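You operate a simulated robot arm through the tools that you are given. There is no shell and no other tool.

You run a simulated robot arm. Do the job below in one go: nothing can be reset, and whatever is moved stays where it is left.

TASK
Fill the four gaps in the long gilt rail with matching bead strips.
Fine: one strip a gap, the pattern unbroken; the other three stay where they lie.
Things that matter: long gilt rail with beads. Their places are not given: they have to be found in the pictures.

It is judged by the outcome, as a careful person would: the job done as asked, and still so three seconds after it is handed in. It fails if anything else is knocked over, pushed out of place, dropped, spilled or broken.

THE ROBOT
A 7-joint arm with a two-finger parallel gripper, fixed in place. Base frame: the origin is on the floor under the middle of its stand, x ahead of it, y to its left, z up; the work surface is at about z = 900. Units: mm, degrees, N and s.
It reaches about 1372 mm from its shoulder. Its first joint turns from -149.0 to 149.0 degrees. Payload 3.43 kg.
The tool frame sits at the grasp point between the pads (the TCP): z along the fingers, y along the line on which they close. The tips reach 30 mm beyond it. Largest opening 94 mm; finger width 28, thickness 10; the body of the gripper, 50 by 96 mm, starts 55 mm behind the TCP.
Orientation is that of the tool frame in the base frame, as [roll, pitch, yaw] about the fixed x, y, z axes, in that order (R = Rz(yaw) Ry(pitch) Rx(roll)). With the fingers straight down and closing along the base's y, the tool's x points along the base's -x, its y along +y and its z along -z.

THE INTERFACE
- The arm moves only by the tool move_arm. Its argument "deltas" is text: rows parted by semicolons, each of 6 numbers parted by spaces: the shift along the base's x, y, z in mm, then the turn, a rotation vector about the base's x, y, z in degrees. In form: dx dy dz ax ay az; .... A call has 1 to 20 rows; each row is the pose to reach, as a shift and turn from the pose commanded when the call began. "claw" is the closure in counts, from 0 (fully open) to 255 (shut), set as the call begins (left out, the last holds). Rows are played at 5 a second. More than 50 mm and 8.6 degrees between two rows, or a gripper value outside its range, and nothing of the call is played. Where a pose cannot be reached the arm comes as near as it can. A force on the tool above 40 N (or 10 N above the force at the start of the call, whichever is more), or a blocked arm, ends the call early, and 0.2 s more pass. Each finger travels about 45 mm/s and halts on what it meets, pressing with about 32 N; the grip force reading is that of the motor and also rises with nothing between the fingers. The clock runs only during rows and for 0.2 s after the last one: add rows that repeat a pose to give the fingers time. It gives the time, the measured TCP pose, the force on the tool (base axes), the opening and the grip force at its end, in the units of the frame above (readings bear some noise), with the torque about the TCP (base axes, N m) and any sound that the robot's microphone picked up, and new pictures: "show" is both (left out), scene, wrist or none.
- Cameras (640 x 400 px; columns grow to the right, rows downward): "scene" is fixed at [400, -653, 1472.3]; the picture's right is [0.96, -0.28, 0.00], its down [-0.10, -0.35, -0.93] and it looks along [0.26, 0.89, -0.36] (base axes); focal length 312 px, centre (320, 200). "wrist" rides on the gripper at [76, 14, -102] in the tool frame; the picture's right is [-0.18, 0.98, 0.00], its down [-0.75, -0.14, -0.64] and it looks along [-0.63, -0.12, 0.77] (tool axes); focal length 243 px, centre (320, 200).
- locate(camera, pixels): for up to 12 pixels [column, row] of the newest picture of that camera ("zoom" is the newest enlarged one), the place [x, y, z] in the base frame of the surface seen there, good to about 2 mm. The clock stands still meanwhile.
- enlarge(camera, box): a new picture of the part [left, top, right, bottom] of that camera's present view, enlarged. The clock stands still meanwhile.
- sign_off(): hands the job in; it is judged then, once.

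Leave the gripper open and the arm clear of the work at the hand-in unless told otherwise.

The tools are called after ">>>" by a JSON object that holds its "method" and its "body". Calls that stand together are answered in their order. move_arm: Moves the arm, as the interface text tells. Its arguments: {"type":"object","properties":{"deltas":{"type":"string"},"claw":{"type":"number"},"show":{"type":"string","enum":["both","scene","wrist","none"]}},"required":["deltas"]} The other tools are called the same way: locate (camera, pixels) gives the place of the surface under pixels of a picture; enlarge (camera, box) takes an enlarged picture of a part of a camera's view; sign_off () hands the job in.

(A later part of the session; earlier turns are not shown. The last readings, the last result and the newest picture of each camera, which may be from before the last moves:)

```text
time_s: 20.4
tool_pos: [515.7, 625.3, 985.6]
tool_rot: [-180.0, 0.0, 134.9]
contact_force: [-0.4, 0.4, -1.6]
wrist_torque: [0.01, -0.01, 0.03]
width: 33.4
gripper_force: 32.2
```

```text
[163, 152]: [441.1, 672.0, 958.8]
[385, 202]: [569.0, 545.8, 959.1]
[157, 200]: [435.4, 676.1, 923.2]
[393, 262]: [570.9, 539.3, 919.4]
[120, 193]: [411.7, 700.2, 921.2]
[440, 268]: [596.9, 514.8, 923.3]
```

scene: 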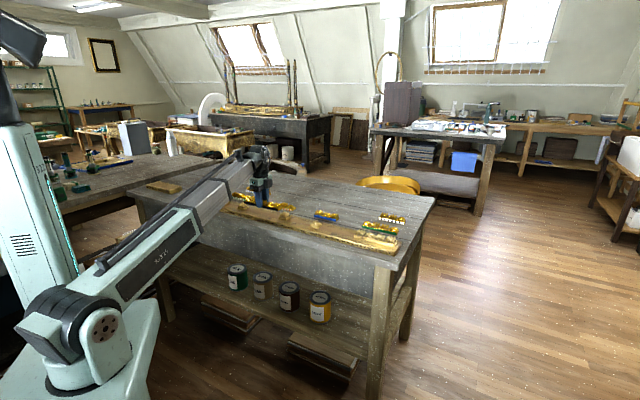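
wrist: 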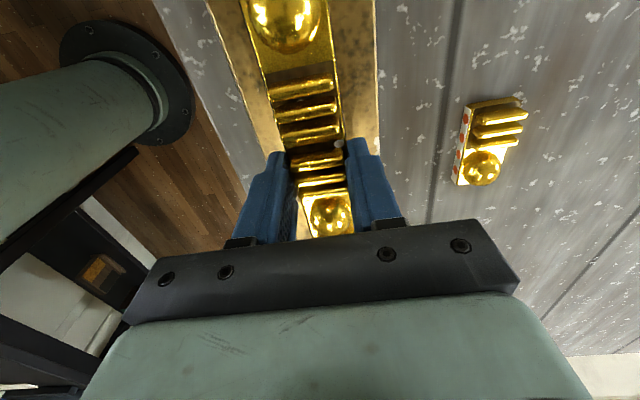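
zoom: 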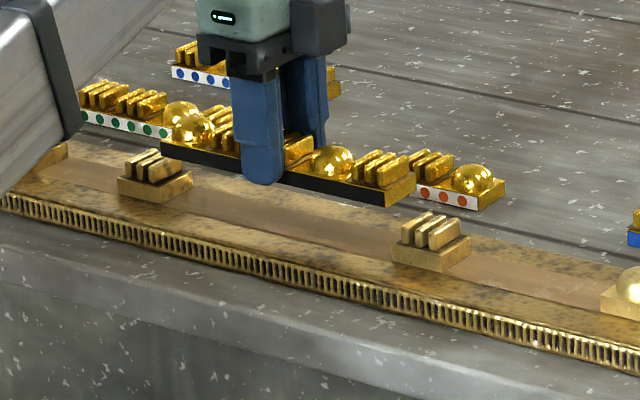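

Both cameras agree the strip is centred lengthwise within about 1 mm and sits about 1.3 mm too far back. I'll correct by (−1, −1) and lower to about 4 mm above the seat.

>>> {"method": "move_arm", "body": {"deltas": "-1 -1 -10 0 0 0; -1 -1 -20 0 0 0; -1 -1 -30 0 0 0; -1 -1 -30 0 0 0; -1 -1 -30 0 0 0", "show": "both"}}

>>> {"method": "enlarge", "body": {"camera": "scene", "box": [220, 180, 316, 240]}}

```text
time_s: 21.6
tool_pos: [516.5, 623.3, 955.7]
tool_rot: [179.9, 0.0, 135.0]
contact_force: [0.8, -0.5, -1.3]
wrist_torque: [-0.03, -0.02, 0.0]
width: 33.4
gripper_force: 32.3
```

scene: 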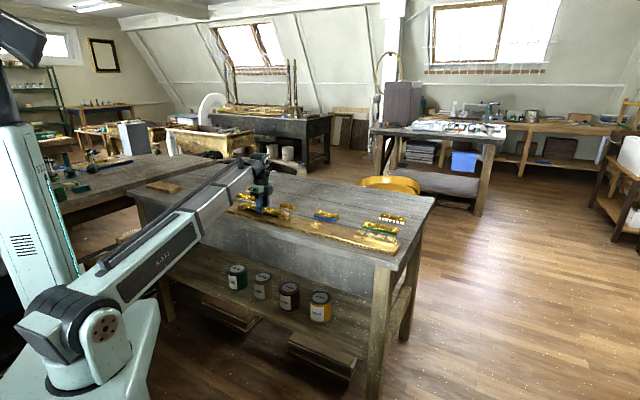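
wrist: 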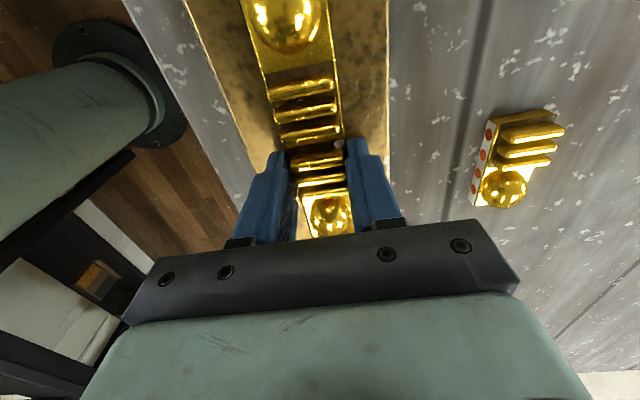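

```text
6.67 times, centred on (268, 210) of scene
```

zoom: 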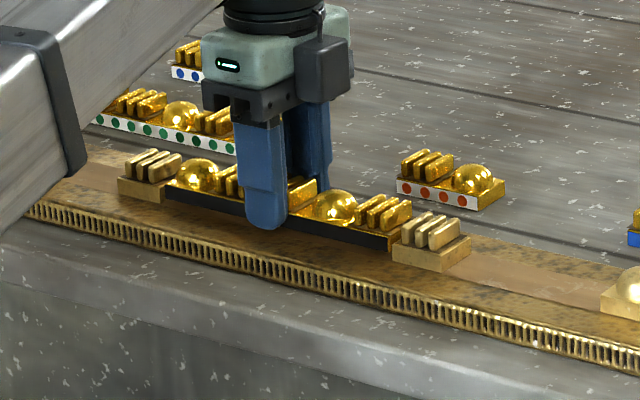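

>>> {"method": "locate", "body": {"camera": "zoom", "pixels": [[168, 195], [389, 245], [162, 199], [394, 262], [168, 191], [386, 240], [159, 197], [395, 245]]}}

>>> {"method": "enlarge", "body": {"camera": "scene", "box": [234, 200, 290, 235]}}

```text
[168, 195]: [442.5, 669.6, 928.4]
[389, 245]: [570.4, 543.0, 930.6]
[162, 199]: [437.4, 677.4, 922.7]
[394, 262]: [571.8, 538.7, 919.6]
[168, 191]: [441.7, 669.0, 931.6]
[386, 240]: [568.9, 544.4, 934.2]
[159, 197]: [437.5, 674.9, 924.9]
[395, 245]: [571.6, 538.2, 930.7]
```

```text
11.43 times, centred on (262, 218) of scene
```

zoom: 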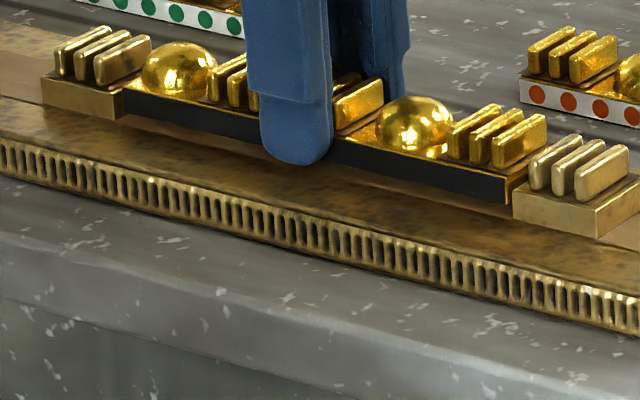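

The strip is about 2 mm too far toward the right end. I'll shift it back (−1.3, +1.3) and lower gently onto the rail.

>>> {"method": "move_arm", "body": {"deltas": "-1.3 1.3 0 0 0 0; -1.3 1.3 -1 0 0 0; -1.3 1.3 -2 0 0 0; -1.3 1.3 -3 0 0 0; -1.3 1.3 -3.5 0 0 0; -1.3 1.3 -4 0 0 0; -1.3 1.3 -4.5 0 0 0; -1.3 1.3 -5 0 0 0; -1.3 1.3 -5.5 0 0 0", "show": "both"}}

>>> {"method": "enlarge", "body": {"camera": "scene", "box": [234, 200, 290, 235]}}

```text
time_s: 23.6
tool_pos: [515.2, 624.9, 951.1]
tool_rot: [179.9, 0.0, 135.0]
contact_force: [1.4, -9.4, 31.0]
wrist_torque: [-0.04, 0.26, 0.04]
width: 33.5
gripper_force: 31.8
```

scene: 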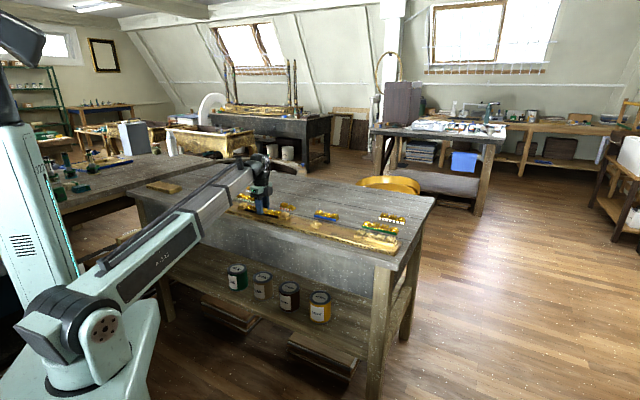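
wrist: 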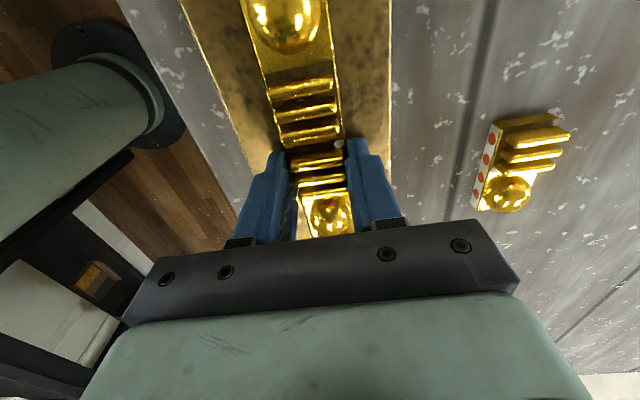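

```text
11.43 times, centred on (262, 218) of scene
```

zoom: 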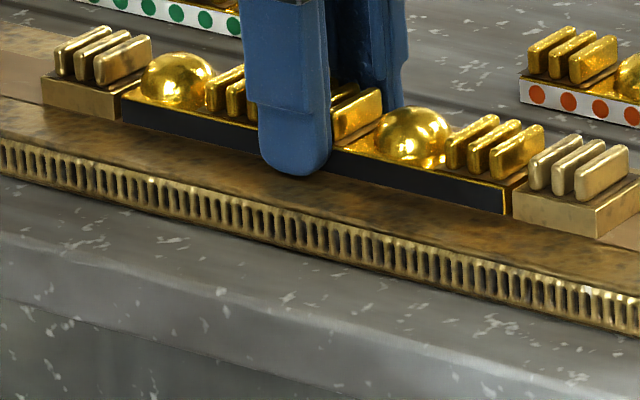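

Contact at z = 951.1, exactly as predicted. I'll ease the pressure off and check end clearances before releasing.

>>> {"method": "move_arm", "body": {"deltas": "0 0 0.5 0 0 0; 0 0 0.8 0 0 0; 0 0 0.8 0 0 0", "show": "none"}}

>>> {"method": "enlarge", "body": {"camera": "scene", "box": [234, 200, 290, 235]}}

>>> {"method": "locate", "body": {"camera": "zoom", "pixels": [[123, 112], [504, 200], [117, 108], [515, 205], [116, 118], [516, 215], [508, 195], [124, 95]]}}

```text
time_s: 24.4
tool_pos: [515.8, 625.8, 948.9]
tool_rot: [180.0, 0.0, 135.0]
contact_force: [-0.3, -10.6, 25.3]
wrist_torque: [-0.51, -0.24, -0.11]
width: 33.2
gripper_force: 32.0
```

```text
11.43 times, centred on (262, 218) of scene
```

zoom: 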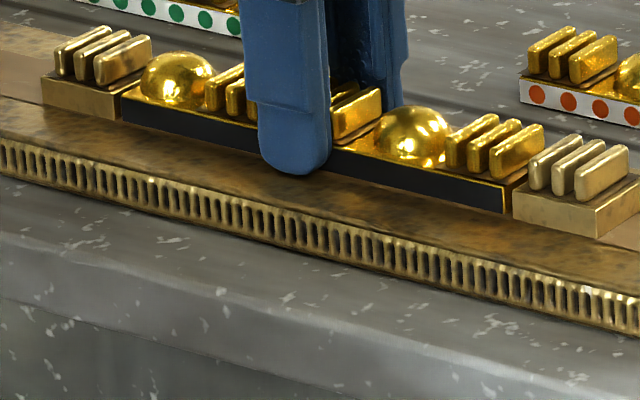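

```text
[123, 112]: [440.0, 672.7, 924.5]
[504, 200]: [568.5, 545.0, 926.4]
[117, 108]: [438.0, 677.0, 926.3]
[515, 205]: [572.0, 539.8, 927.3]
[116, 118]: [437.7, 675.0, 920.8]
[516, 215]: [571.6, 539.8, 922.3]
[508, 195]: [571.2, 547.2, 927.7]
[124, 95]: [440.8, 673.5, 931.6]
```

The strip is seated with roughly equal clearances, about 4.5 and 6 mm. I'll ease up slightly more and open the fingers partway.

>>> {"method": "move_arm", "body": {"deltas": "0 0 0.5 0 0 0; 0 0 0.5 0 0 0", "show": "none"}}

>>> {"method": "move_arm", "body": {"deltas": "0 0 0 0 0 0; 0 0 0 0 0 0; 0 0 0 0 0 0; 0 0 0 0 0 0; 0 0 0 0 0 0", "claw": 90, "show": "wrist"}}

```text
time_s: 25.0
tool_pos: [515.0, 624.9, 951.2]
tool_rot: [180.0, 0.0, 134.9]
contact_force: [0.3, -6.1, 15.7]
wrist_torque: [-0.5, -0.33, -0.18]
width: 33.4
gripper_force: 31.3
```

```text
time_s: 26.2
tool_pos: [516.2, 626.5, 950.1]
tool_rot: [180.0, 0.0, 135.0]
contact_force: [0.5, -0.6, 0.0]
wrist_torque: [0.0, 0.0, -0.02]
width: 60.7
gripper_force: 0.0
```

wrist: 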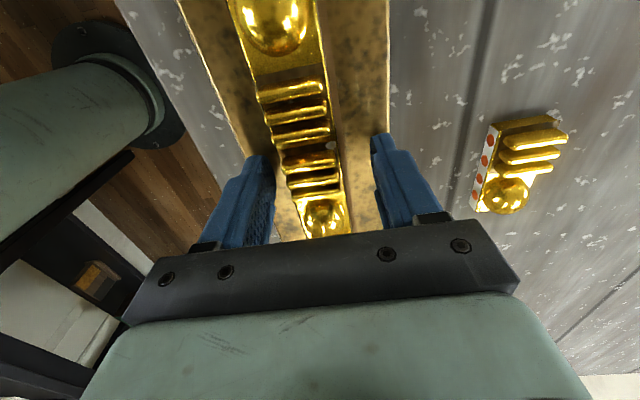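

Released with no residual force. I'll rise 120 mm and inspect the seated strip.

>>> {"method": "move_arm", "body": {"deltas": "0 0 15 0 0 0; 0 0 40 0 0 0; 0 0 80 0 0 0; 0 0 120 0 0 0; 0 0 120 0 0 0; 0 0 120 0 0 0", "show": "both"}}

>>> {"method": "enlarge", "body": {"camera": "wrist", "box": [200, 0, 440, 150]}}

>>> {"method": "enlarge", "body": {"camera": "scene", "box": [234, 200, 290, 235]}}

```text
time_s: 27.6
tool_pos: [514.0, 626.2, 1072.5]
tool_rot: [-180.0, 0.0, 135.0]
contact_force: [-0.9, 0.0, 0.0]
wrist_torque: [0.04, 0.0, 0.01]
width: 60.8
gripper_force: 0.1
```

scene: 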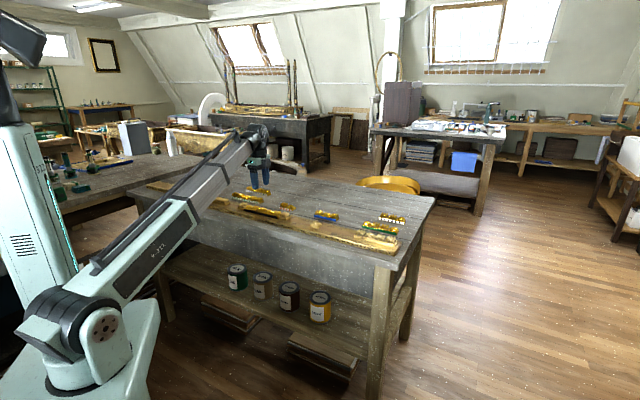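
wrist: 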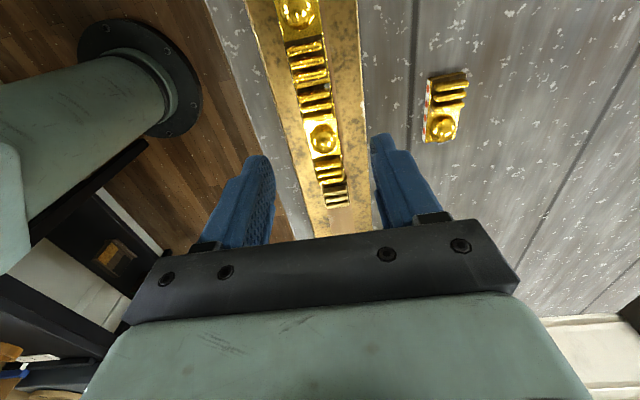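

```text
2.67 times, centred on (320, 75) of wrist
```

zoom: 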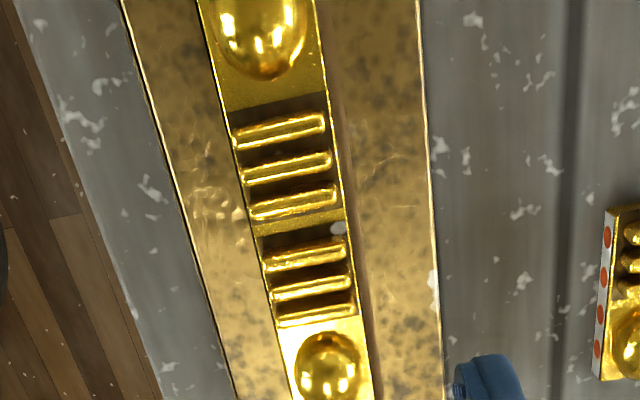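

```text
11.43 times, centred on (262, 218) of scene
```

zoom: 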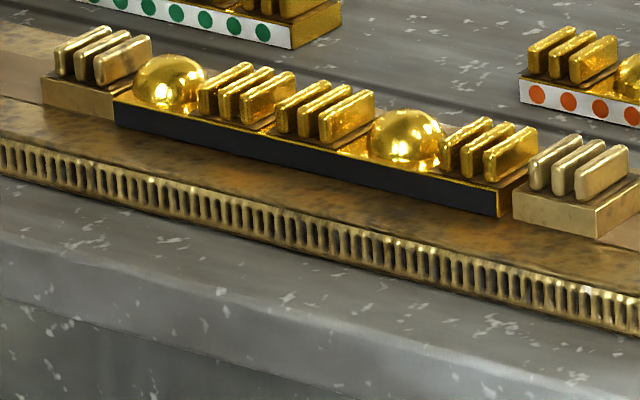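

The strip moved slightly forward on release. I'll measure how far.

>>> {"method": "locate", "body": {"camera": "zoom", "pixels": [[116, 110], [496, 205], [115, 122], [498, 214], [110, 108], [516, 205], [526, 182], [150, 70]]}}

>>> {"method": "enlarge", "body": {"camera": "wrist", "box": [200, 0, 440, 150]}}

>>> {"method": "locate", "body": {"camera": "zoom", "pixels": [[226, 110], [324, 90], [258, 237], [349, 217], [279, 333], [364, 314], [205, 30], [316, 20], [350, 250], [374, 320], [250, 240], [290, 395]]}}

```text
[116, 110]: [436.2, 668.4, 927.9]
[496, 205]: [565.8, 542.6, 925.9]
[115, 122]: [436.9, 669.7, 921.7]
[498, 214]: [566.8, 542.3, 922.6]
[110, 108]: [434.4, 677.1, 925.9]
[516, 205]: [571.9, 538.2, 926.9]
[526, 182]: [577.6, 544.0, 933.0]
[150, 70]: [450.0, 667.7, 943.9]
```

```text
2.67 times, centred on (320, 75) of wrist
```

zoom: 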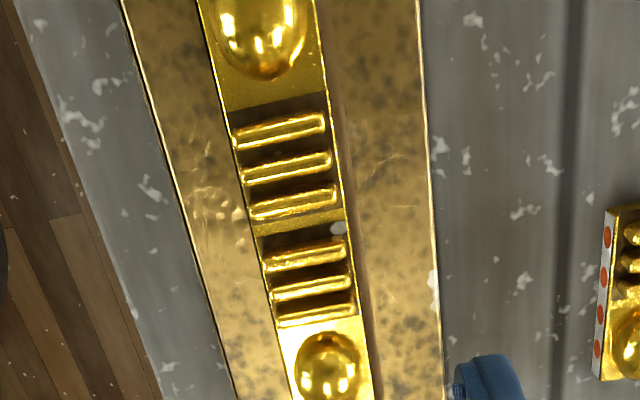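

```text
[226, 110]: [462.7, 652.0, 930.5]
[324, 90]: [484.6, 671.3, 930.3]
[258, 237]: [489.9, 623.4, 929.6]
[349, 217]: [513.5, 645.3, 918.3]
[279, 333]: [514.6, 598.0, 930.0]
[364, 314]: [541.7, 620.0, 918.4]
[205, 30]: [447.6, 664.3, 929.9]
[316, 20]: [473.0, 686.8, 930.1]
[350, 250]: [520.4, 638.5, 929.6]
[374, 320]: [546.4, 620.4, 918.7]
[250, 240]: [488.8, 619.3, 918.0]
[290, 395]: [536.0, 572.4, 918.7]
```

The strip sits about 3 mm forward of the rail line. It is centred lengthwise. My commanded position is still correct, so I'll go back down with the fingers open and close to just over strip width (about 34 mm). That nudges it onto the line without pressing.

>>> {"method": "move_arm", "body": {"deltas": "0 0 -40 0 0 0; 0 0 -80 0 0 0; 0 0 -105 0 0 0; 0 0 -115 0 0 0; 0 0 -119.5 0 0 0; 0 0 -119.5 0 0 0", "show": "wrist"}}

>>> {"method": "move_arm", "body": {"deltas": "0 0 0 0 0 0; 0 0 0 0 0 0; 0 0 0 0 0 0; 0 0 0 0 0 0; 0 0 0 0 0 0", "claw": 162, "show": "wrist"}}

```text
time_s: 29.0
tool_pos: [514.0, 623.6, 952.5]
tool_rot: [180.0, -0.1, 135.0]
contact_force: [0.2, -0.9, 0.7]
wrist_torque: [0.01, -0.02, -0.01]
width: 61.1
gripper_force: 0.1
```

wrist: 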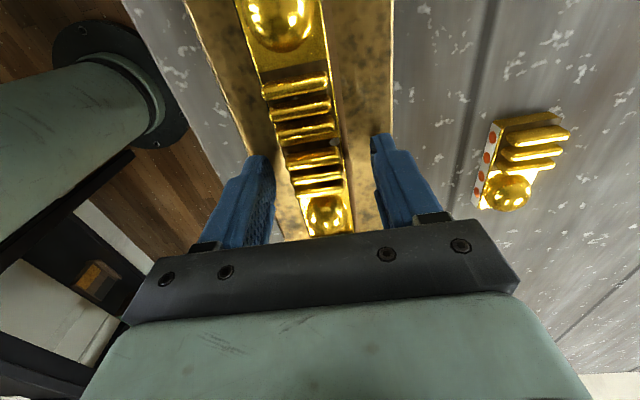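

```text
time_s: 30.2
tool_pos: [513.8, 623.9, 952.9]
tool_rot: [-180.0, 0.0, 135.1]
contact_force: [0.6, -0.5, -0.5]
wrist_torque: [-0.01, -0.02, 0.02]
width: 34.4
gripper_force: 0.7
```

wrist: 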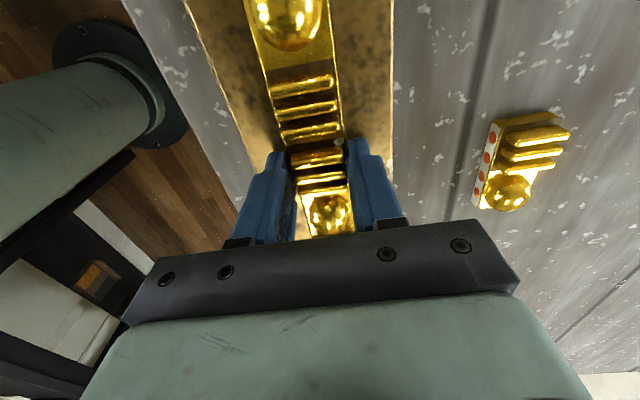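

Now check the strip position in this loose hold.

>>> {"method": "enlarge", "body": {"camera": "wrist", "box": [180, 0, 460, 175]}}

>>> {"method": "locate", "body": {"camera": "zoom", "pixels": [[193, 172], [349, 140], [246, 341], [374, 318], [160, 70], [344, 60], [220, 250], [362, 215]]}}

>>> {"method": "enlarge", "body": {"camera": "scene", "box": [234, 200, 290, 235]}}

```text
2.29 times, centred on (320, 88) of wrist
```

zoom: 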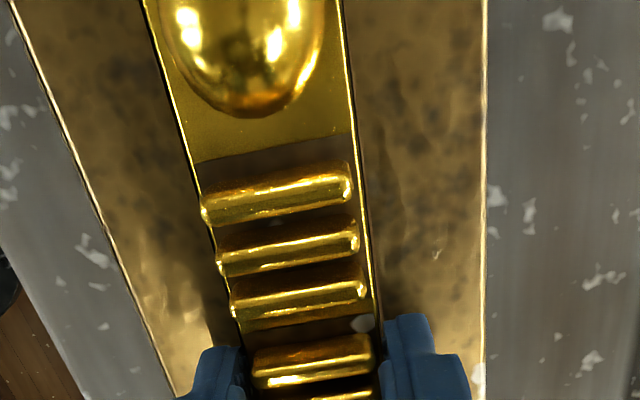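

```text
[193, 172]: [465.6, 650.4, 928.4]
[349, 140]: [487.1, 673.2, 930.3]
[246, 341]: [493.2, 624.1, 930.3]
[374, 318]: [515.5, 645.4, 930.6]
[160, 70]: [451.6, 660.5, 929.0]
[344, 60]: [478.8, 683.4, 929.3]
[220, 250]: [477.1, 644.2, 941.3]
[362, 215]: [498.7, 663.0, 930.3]
```

```text
11.43 times, centred on (262, 218) of scene
```

zoom: 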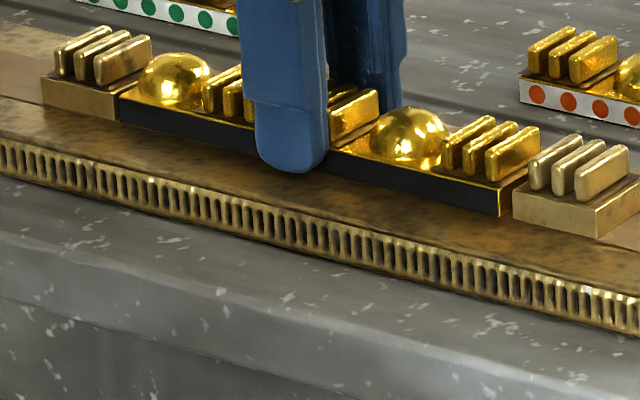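

The strip is now about 1.5 mm in front of the line. I'll slide it back by (+1.1, +1.1) with the loose hold.

>>> {"method": "move_arm", "body": {"deltas": "0.5 0.5 0 0 0 0; 1.1 1.1 0 0 0 0; 1.1 1.1 0 0 0 0; 1.1 1.1 0 0 0 0", "show": "wrist"}}

>>> {"method": "enlarge", "body": {"camera": "wrist", "box": [180, 0, 460, 175]}}

>>> {"method": "locate", "body": {"camera": "zoom", "pixels": [[193, 172], [349, 140], [246, 341], [374, 318], [160, 70], [344, 60], [210, 230], [362, 215]]}}

>>> {"method": "enlarge", "body": {"camera": "scene", "box": [234, 200, 290, 235]}}

```text
time_s: 31.2
tool_pos: [515.2, 624.2, 951.5]
tool_rot: [179.9, 0.0, 135.0]
contact_force: [-0.1, -1.4, -0.5]
wrist_torque: [0.01, 0.02, 0.03]
width: 34.4
gripper_force: 0.4
```

wrist: 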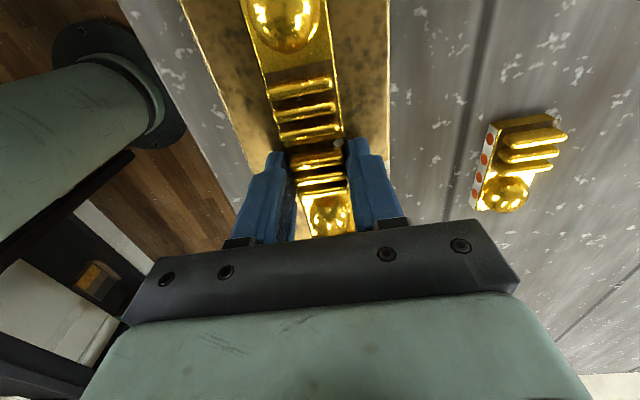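

```text
2.29 times, centred on (320, 88) of wrist
```

zoom: 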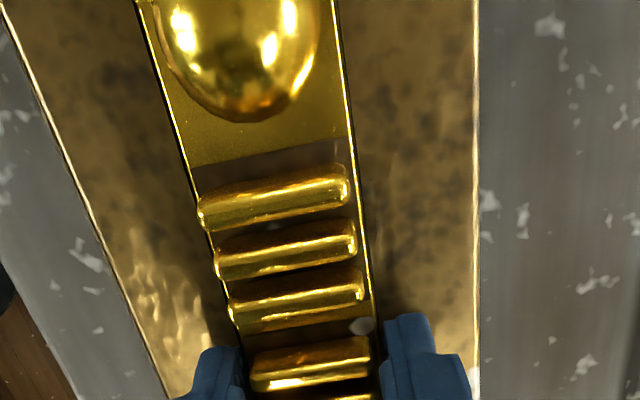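

```text
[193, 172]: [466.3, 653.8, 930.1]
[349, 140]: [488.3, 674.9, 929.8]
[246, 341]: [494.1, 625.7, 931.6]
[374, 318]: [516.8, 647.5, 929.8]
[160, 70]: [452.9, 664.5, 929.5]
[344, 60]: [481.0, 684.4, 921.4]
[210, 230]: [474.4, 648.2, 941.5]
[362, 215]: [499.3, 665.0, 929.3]
```

```text
11.43 times, centred on (262, 218) of scene
```

zoom: 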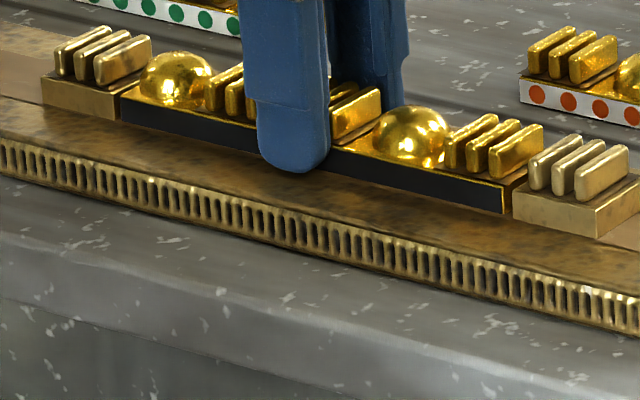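

The strip is now on the rail line (n ≈ 807). I'll open in small steps without moving the arm.

>>> {"method": "move_arm", "body": {"deltas": "0 0 0 0 0 0; 0 0 0 0 0 0", "claw": 154, "show": "none"}}

>>> {"method": "move_arm", "body": {"deltas": "0 0 0 0 0 0; 0 0 0 0 0 0; 0 0 0 0 0 0", "claw": 90, "show": "none"}}

>>> {"method": "move_arm", "body": {"deltas": "0 0 15 0 0 0; 0 0 40 0 0 0; 0 0 80 0 0 0; 0 0 120 0 0 0; 0 0 120 0 0 0", "show": "wrist"}}

>>> {"method": "enlarge", "body": {"camera": "wrist", "box": [200, 0, 440, 150]}}

>>> {"method": "enlarge", "body": {"camera": "scene", "box": [234, 200, 290, 235]}}

```text
time_s: 31.8
tool_pos: [516.4, 625.7, 952.8]
tool_rot: [180.0, 0.1, 135.0]
contact_force: [-0.2, -0.4, 0.1]
wrist_torque: [0.02, 0.02, 0.02]
width: 37.2
gripper_force: 0.0
```

```text
time_s: 32.6
tool_pos: [515.0, 624.5, 951.0]
tool_rot: [-179.9, 0.0, 135.0]
contact_force: [-0.7, 0.3, -0.6]
wrist_torque: [0.01, 0.03, 0.01]
width: 60.5
gripper_force: 0.1
```

```text
time_s: 33.8
tool_pos: [515.4, 627.5, 1072.6]
tool_rot: [180.0, 0.0, 135.0]
contact_force: [0.0, -0.8, -0.9]
wrist_torque: [0.02, 0.03, -0.01]
width: 61.0
gripper_force: 0.1
```

wrist: 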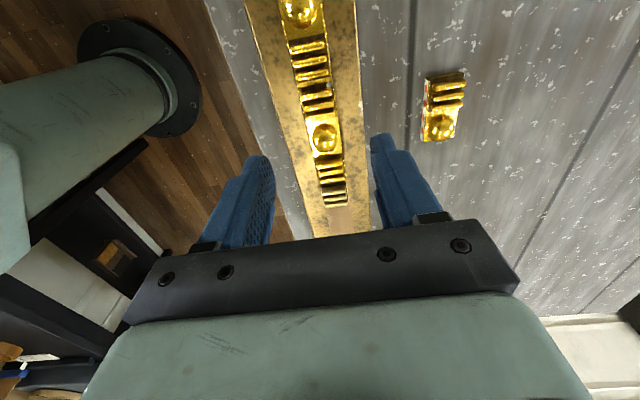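

```text
2.67 times, centred on (320, 75) of wrist
```

zoom: 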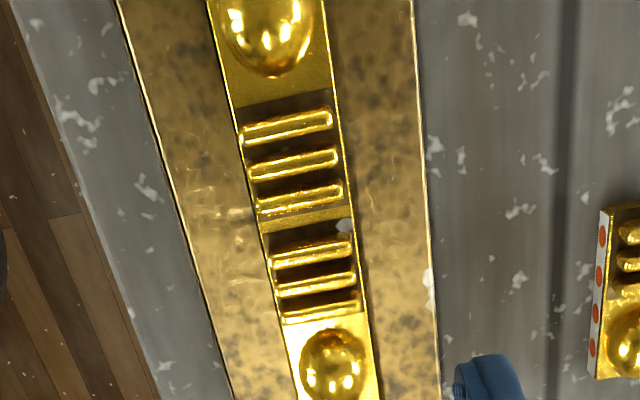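

```text
11.43 times, centred on (262, 218) of scene
```

zoom: 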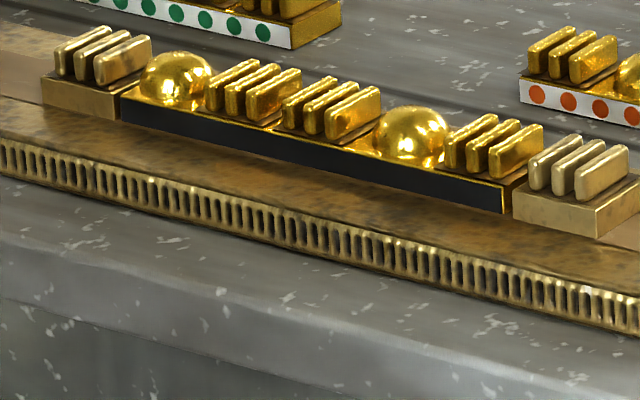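

Strip 1 is seated on the line. I'll zoom in on both ends to check the clearances.

>>> {"method": "enlarge", "body": {"camera": "scene", "box": [236, 203, 252, 213]}}

>>> {"method": "enlarge", "body": {"camera": "scene", "box": [272, 210, 288, 220]}}

```text
16.00 times, centred on (244, 208) of scene
```

zoom: 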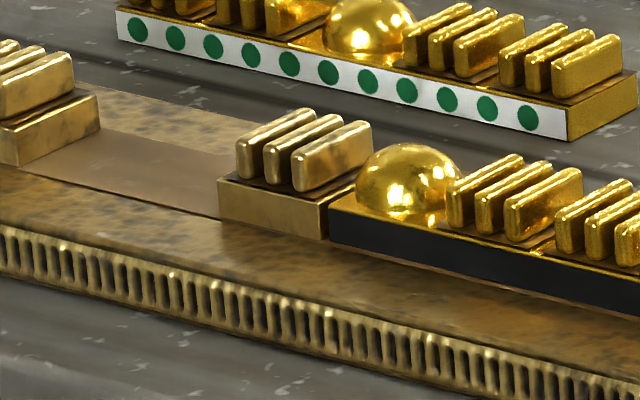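

```text
16.00 times, centred on (280, 215) of scene
```

zoom: 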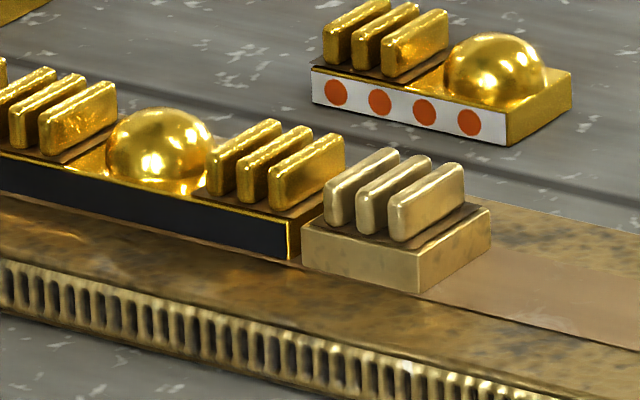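

The strip sits between its neighbours, clear at both ends. The orange-dot strip is next and needs a 180° turn. First I'll test, empty-handed and up high, whether the wrist can turn +180° from here.

>>> {"method": "move_arm", "body": {"deltas": "0 0 20 0 0 8.4; 0 0 40 0 0 16.8; 0 0 40 0 0 25.2; 0 0 40 0 0 33.6; 0 0 40 0 0 42; 0 0 40 0 0 50.4; 0 0 40 0 0 58.8; 0 0 40 0 0 67.2; 0 0 40 0 0 75.6; 0 0 40 0 0 84; 0 0 40 0 0 92.4; 0 0 40 0 0 100.8; 0 0 40 0 0 109.2; 0 0 40 0 0 117.6; 0 0 40 0 0 126; 0 0 40 0 0 134.4; 0 0 40 0 0 142.8; 0 0 40 0 0 151.2; 0 0 40 0 0 159.6; 0 0 40 0 0 168", "claw": 0, "show": "scene"}}

>>> {"method": "move_arm", "body": {"deltas": "0 0 0 0 0 6; 0 0 0 0 0 12; 0 0 0 0 0 12; 0 0 0 0 0 12", "show": "both"}}

```text
time_s: 38.0
tool_pos: [514.3, 626.8, 1111.3]
tool_rot: [180.0, 0.0, -56.8]
contact_force: [-0.5, 0.3, 0.2]
wrist_torque: [-0.02, 0.04, -0.01]
width: 94.1
gripper_force: 0.1
```

scene: 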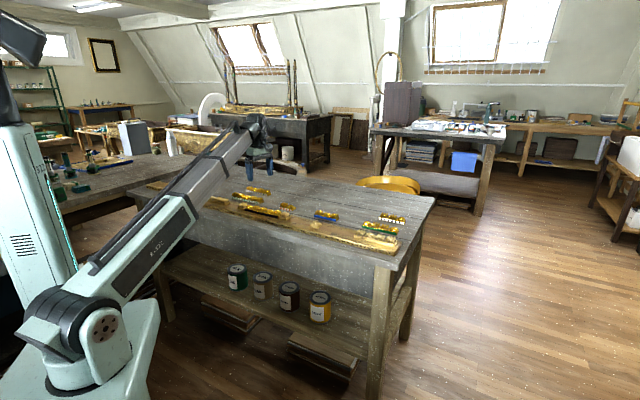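

```text
time_s: 39.0
tool_pos: [516.1, 625.4, 1110.8]
tool_rot: [179.9, 0.0, -44.9]
contact_force: [-0.3, 0.1, 0.2]
wrist_torque: [0.0, -0.02, 0.01]
width: 94.1
gripper_force: 0.1
```

scene: 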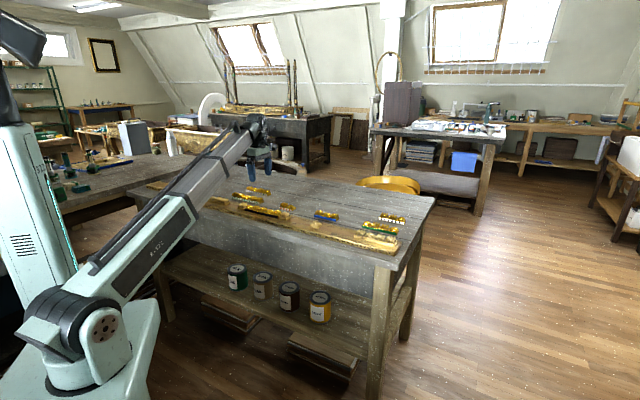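
wrist: 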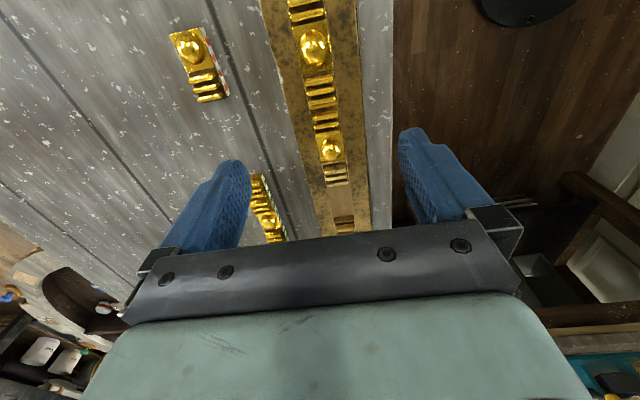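

The half turn works (yaw now −45°). I'll pick the orange-dot strip in this orientation and then turn back −180° for placing. Moving above it now.

>>> {"method": "move_arm", "body": {"deltas": "30 16 -9 0 0 0; 60 32 -18 0 0 0; 90 47 -27 0 0 0; 119 62.5 -36 0 0 0; 119 62.5 -36 0 0 0; 119 62.5 -36 0 0 0", "show": "wrist"}}

>>> {"method": "enlarge", "body": {"camera": "wrist", "box": [240, 30, 400, 130]}}

```text
time_s: 40.4
tool_pos: [635.3, 687.5, 1073.4]
tool_rot: [179.9, 0.0, -45.0]
contact_force: [0.6, -0.6, -0.2]
wrist_torque: [-0.02, -0.02, -0.03]
width: 94.1
gripper_force: 0.0
```

wrist: 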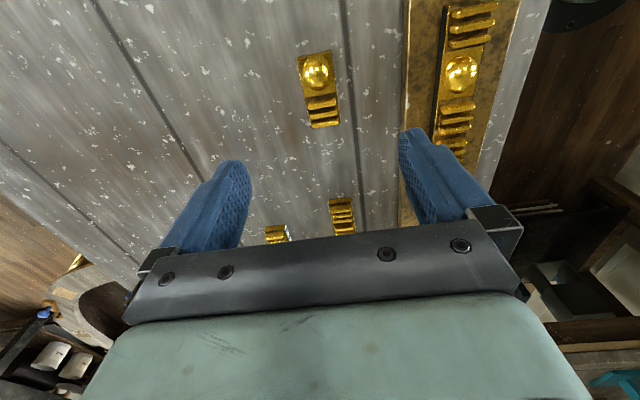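

```text
4.00 times, centred on (320, 80) of wrist
```

zoom: 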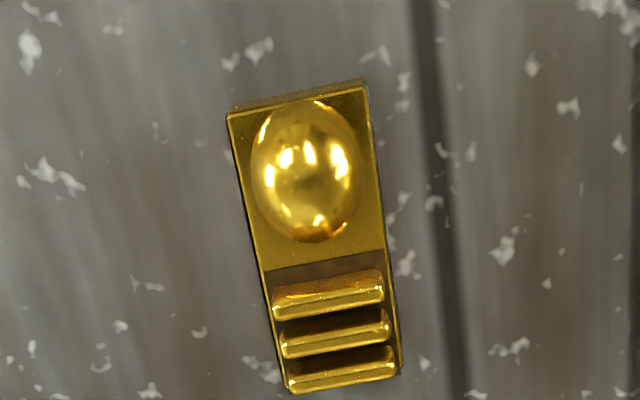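

>>> {"method": "locate", "body": {"camera": "zoom", "pixels": [[229, 116], [365, 89], [266, 271], [385, 250], [288, 387], [399, 368], [230, 110], [364, 84], [250, 200], [376, 170]]}}

```text
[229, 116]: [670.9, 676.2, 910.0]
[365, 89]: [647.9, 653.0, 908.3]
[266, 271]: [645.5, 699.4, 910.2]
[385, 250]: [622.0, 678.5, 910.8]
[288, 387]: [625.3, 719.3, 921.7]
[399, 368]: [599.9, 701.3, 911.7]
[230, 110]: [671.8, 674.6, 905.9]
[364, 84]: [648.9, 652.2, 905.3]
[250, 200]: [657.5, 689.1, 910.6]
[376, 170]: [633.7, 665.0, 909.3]
```

The strip centre is at (635, 688.7), so I'm right above it. Lowering to grasp height.

>>> {"method": "move_arm", "body": {"deltas": "0 0.5 -40 0 0 0; 0 1 -80 0 0 0; 0 1 -110 0 0 0; 0 1 -110 0 0 0; 0 1 -110 0 0 0", "show": "wrist"}}

```text
time_s: 41.6
tool_pos: [637.2, 690.1, 963.3]
tool_rot: [179.9, -0.1, -45.1]
contact_force: [-0.9, -0.5, -0.6]
wrist_torque: [0.02, -0.04, -0.02]
width: 94.1
gripper_force: 0.1
```

wrist: 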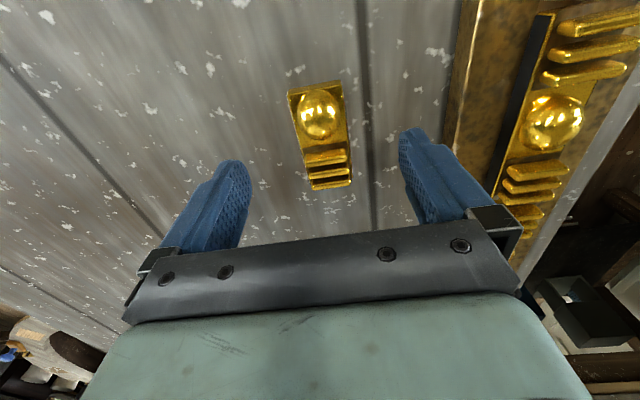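

>>> {"method": "move_arm", "body": {"deltas": "-1.5 -1.5 -10 0 0 0; -1.5 -1.5 -20 0 0 0; -1.5 -1.5 -28 0 0 0; -1.5 -1.5 -32.3 0 0 0; -1.5 -1.5 -32.3 0 0 0; -1.5 -1.5 -32.3 0 0 0", "show": "wrist"}}

```text
time_s: 43.0
tool_pos: [634.1, 687.8, 931.3]
tool_rot: [180.0, 0.0, -45.0]
contact_force: [0.0, 0.1, 0.4]
wrist_torque: [-0.03, 0.03, 0.01]
width: 94.0
gripper_force: 0.0
```

wrist: 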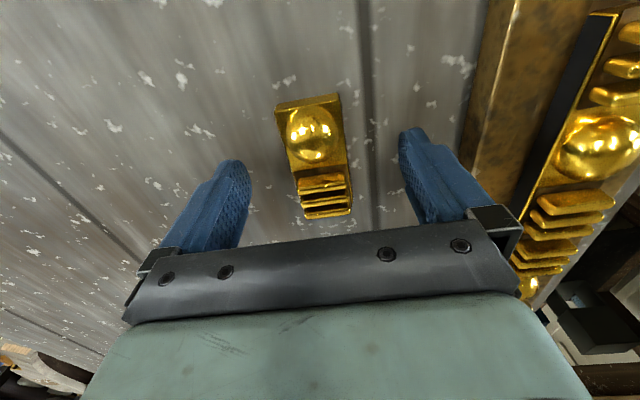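

The fingers straddle the strip with no contact. Closing.

>>> {"method": "move_arm", "body": {"deltas": "0 0 0 0 0 0; 0 0 0 0 0 0; 0 0 0 0 0 0; 0 0 0 0 0 0; 0 0 0 0 0 0; 0 0 0 0 0 0; 0 0 0 0 0 0; 0 0 0 0 0 0", "claw": 255, "show": "wrist"}}

>>> {"method": "enlarge", "body": {"camera": "wrist", "box": [220, 80, 420, 205]}}

```text
time_s: 44.8
tool_pos: [633.5, 688.0, 932.3]
tool_rot: [180.0, 0.0, -45.0]
contact_force: [0.7, 0.5, 0.9]
wrist_torque: [0.02, -0.01, -0.02]
width: 33.1
gripper_force: 32.2
```

wrist: 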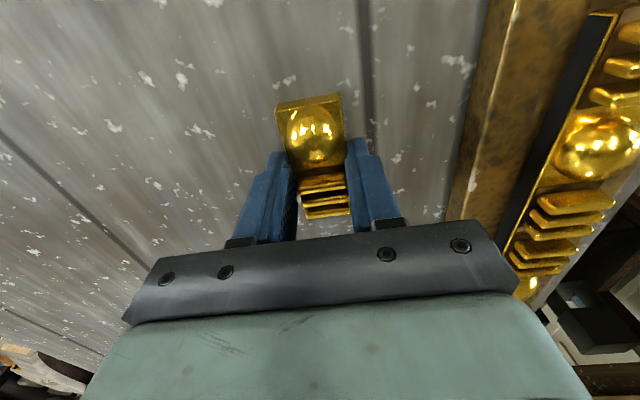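

```text
3.20 times, centred on (320, 142) of wrist
```

zoom: 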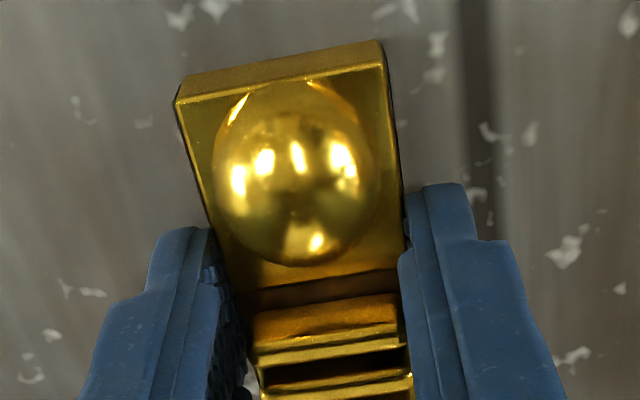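

>>> {"method": "locate", "body": {"camera": "zoom", "pixels": [[180, 107], [383, 70], [245, 291], [396, 268], [190, 85], [370, 50], [205, 200], [394, 150]]}}

```text
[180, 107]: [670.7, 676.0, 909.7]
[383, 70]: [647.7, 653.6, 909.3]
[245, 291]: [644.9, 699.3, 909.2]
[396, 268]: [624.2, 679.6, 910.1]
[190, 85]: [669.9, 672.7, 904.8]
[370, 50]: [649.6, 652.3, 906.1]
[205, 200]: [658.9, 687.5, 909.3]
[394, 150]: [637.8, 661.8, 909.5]
```

Gripped at 33.1 mm, centred on the bead/reel boundary. I'll lift, then turn −180° while moving toward gap 1.

>>> {"method": "move_arm", "body": {"deltas": "0 0 15 0 0 0; 0 0 40 0 0 0; 0 0 70 0 0 0; 0 0 100 0 0 0; 0 0 100 0 0 0", "show": "wrist"}}

>>> {"method": "move_arm", "body": {"deltas": "-12 3 0 0 0 -8.4; -24 6 0 0 0 -16.8; -36 8 0 0 0 -25.2; -48 11 0 0 0 -33.6; -60 14 0 0 0 -42; -72 17 0 0 0 -50.4; -84 19 0 0 0 -58.8; -96 22 0 0 0 -67.2; -108 25 0 0 0 -75.6; -120 28 0 0 0 -84; -132 31 0 0 0 -92.4; -144 33 0 0 0 -100.8; -156 36 0 0 0 -109.2; -168 39 0 0 0 -117.6; -180 42 0 0 0 -126; -192 45 0 0 0 -134.4; -204 47 0 0 0 -142.8; -216 50 0 0 0 -151.2; -228 53 0 0 0 -159.6; -238.4 55.3 0 0 0 -168", "show": "scene"}}

>>> {"method": "move_arm", "body": {"deltas": "0 0 0 0 0 -6; 0 0 0 0 0 -12; 0 0 0 0 0 -12; 0 0 0 0 0 -12", "show": "both"}}

```text
time_s: 46.0
tool_pos: [632.6, 688.9, 1032.1]
tool_rot: [-180.0, 0.1, -45.0]
contact_force: [-0.3, -0.2, 0.1]
wrist_torque: [0.02, -0.01, 0.0]
width: 33.1
gripper_force: 31.9
```

wrist: 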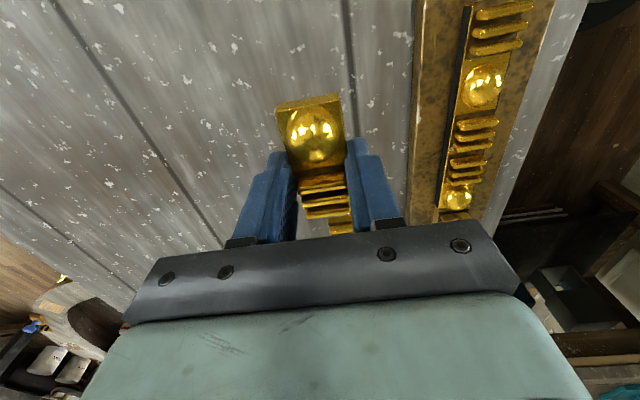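

```text
time_s: 50.2
tool_pos: [394.2, 743.5, 1031.8]
tool_rot: [-180.0, 0.0, 146.9]
contact_force: [0.4, 0.9, -1.0]
wrist_torque: [-0.01, -0.02, 0.03]
width: 32.8
gripper_force: 32.4
```

scene: 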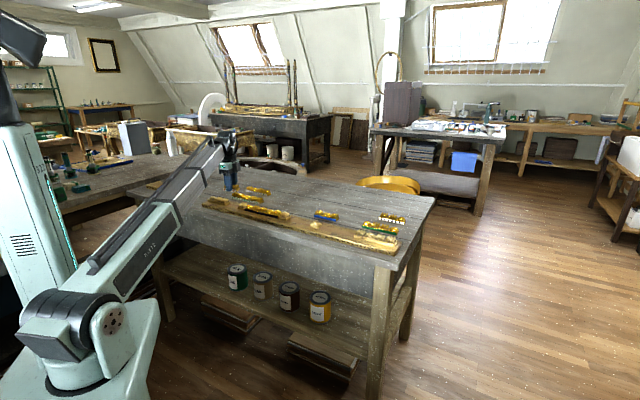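

```text
time_s: 51.2
tool_pos: [393.8, 743.1, 1031.4]
tool_rot: [180.0, 0.2, 135.1]
contact_force: [0.5, -0.7, -0.9]
wrist_torque: [-0.01, 0.01, -0.02]
width: 32.9
gripper_force: 31.7
```

scene: 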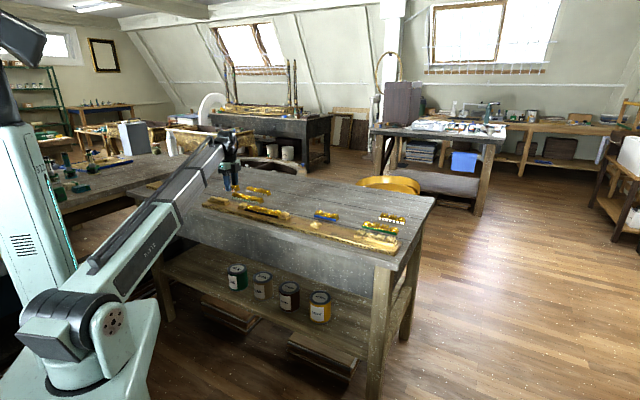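
wrist: 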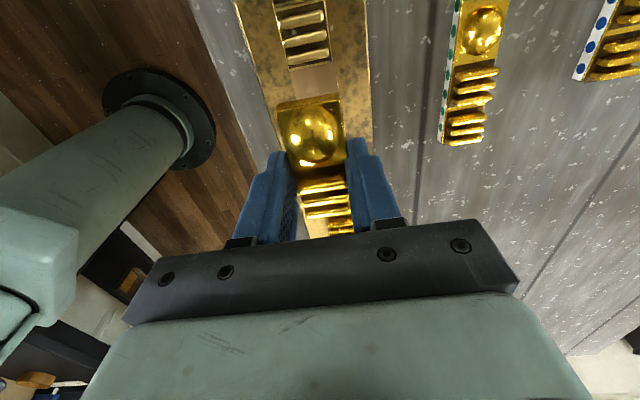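

The strip is over gap 1 in the right sense, bead toward the left end. I'll lower to z ≈ 985 and measure.

>>> {"method": "move_arm", "body": {"deltas": "0 0 -20 0 0 0; 0 0 -40 0 0 0; 0 0 -46 0 0 0; 0 0 -46 0 0 0; 0 0 -46 0 0 0", "show": "wrist"}}

>>> {"method": "enlarge", "body": {"camera": "wrist", "box": [200, 30, 424, 170]}}

>>> {"method": "enlarge", "body": {"camera": "scene", "box": [204, 190, 252, 220]}}

```text
time_s: 52.4
tool_pos: [395.2, 742.1, 985.5]
tool_rot: [180.0, 0.0, 135.0]
contact_force: [0.4, -0.4, -0.4]
wrist_torque: [0.03, -0.01, 0.01]
width: 33.2
gripper_force: 32.6
```

wrist: 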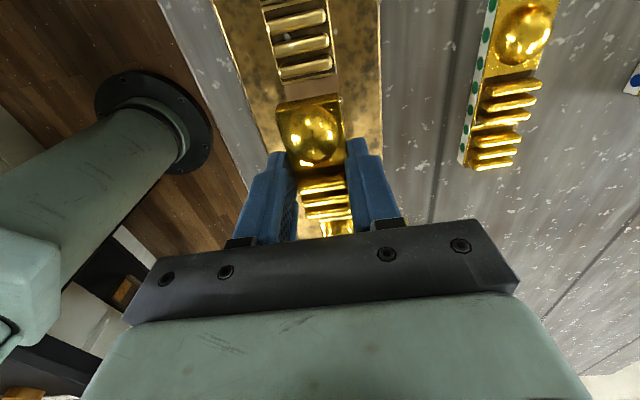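

```text
2.86 times, centred on (312, 100) of wrist
```

zoom: 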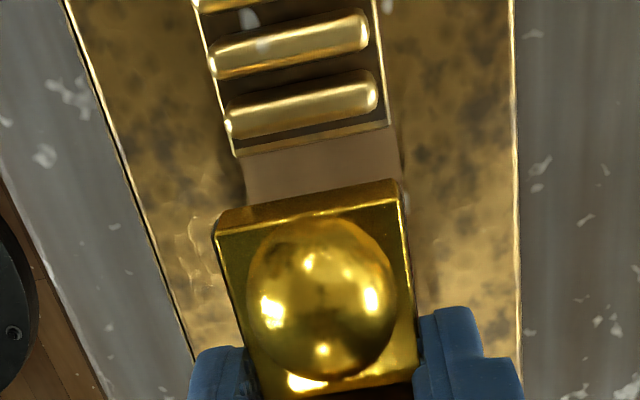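

```text
13.33 times, centred on (228, 205) of scene
```

zoom: 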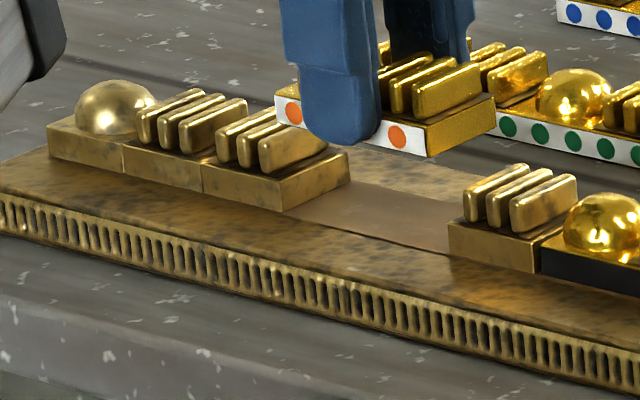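

>>> {"method": "locate", "body": {"camera": "zoom", "pixels": [[278, 114], [428, 152], [283, 205], [451, 252], [283, 192], [450, 230], [276, 98], [428, 130]]}}

>>> {"method": "enlarge", "body": {"camera": "wrist", "box": [200, 30, 424, 170]}}

>>> {"method": "locate", "body": {"camera": "zoom", "pixels": [[215, 234], [400, 196], [216, 220], [398, 182], [235, 154], [388, 124], [247, 165], [393, 130], [265, 393], [416, 365], [250, 200], [237, 290]]}}

```text
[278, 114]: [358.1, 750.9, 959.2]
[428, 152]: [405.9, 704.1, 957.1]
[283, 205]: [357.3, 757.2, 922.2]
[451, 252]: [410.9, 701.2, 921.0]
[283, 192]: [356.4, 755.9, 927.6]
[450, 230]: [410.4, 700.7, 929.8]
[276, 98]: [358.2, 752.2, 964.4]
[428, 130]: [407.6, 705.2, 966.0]
```

```text
2.86 times, centred on (312, 100) of wrist
```

zoom: 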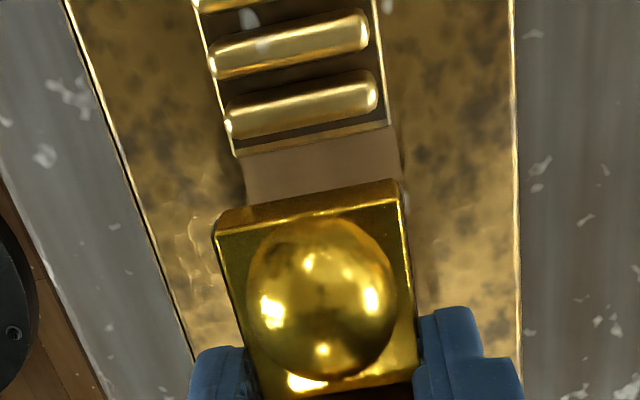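

```text
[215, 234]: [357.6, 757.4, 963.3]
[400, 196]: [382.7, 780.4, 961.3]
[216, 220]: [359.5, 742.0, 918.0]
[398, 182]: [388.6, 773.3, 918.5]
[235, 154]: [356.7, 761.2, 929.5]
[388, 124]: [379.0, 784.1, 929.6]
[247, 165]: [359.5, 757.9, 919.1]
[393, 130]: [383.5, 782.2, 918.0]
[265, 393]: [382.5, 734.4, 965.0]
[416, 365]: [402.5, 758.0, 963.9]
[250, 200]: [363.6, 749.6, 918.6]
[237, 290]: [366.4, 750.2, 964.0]
```

Alignment along the rail is good, about 3 mm clear at each end. It needs +1.3 mm across. I'll apply (+0.9, +0.9) and lower to just above the seat.

>>> {"method": "move_arm", "body": {"deltas": "0.9 0.9 -10 0 0 0; 0.9 0.9 -20 0 0 0; 0.9 0.9 -28 0 0 0; 0.9 0.9 -31 0 0 0; 0.9 0.9 -31 0 0 0", "show": "wrist"}}

>>> {"method": "enlarge", "body": {"camera": "scene", "box": [204, 190, 252, 220]}}

```text
time_s: 53.6
tool_pos: [397.0, 743.4, 955.1]
tool_rot: [-180.0, 0.0, 135.0]
contact_force: [0.0, 0.4, -0.5]
wrist_torque: [0.0, 0.02, 0.01]
width: 33.1
gripper_force: 32.1
```

wrist: 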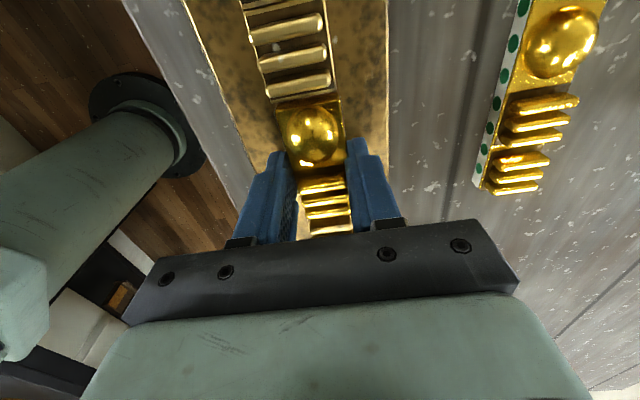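

```text
13.33 times, centred on (228, 205) of scene
```

zoom: 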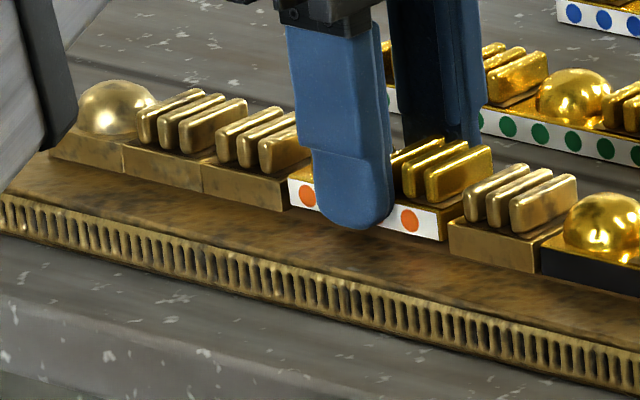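

>>> {"method": "enlarge", "body": {"camera": "wrist", "box": [224, 50, 384, 150]}}

>>> {"method": "locate", "body": {"camera": "zoom", "pixels": [[213, 206], [206, 194], [435, 163], [428, 155], [222, 225], [478, 190], [250, 330], [486, 270], [200, 170], [430, 130]]}}

```text
4.00 times, centred on (304, 100) of wrist
```

zoom: 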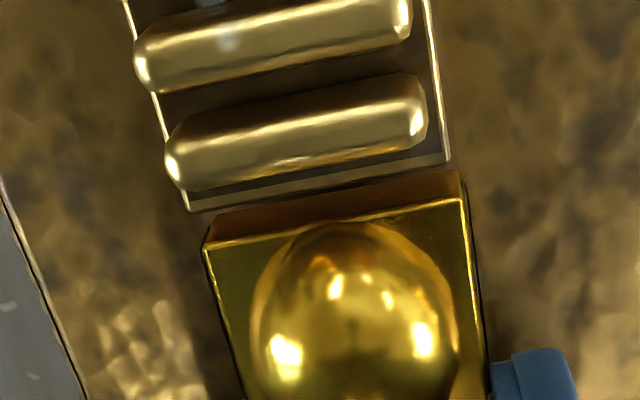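

```text
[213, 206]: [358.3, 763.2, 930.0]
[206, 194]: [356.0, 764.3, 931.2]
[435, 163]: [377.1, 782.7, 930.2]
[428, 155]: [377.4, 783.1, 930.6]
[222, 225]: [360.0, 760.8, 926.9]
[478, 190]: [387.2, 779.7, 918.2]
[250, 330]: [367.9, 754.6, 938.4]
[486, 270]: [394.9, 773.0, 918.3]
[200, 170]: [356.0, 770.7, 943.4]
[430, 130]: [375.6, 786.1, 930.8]
```

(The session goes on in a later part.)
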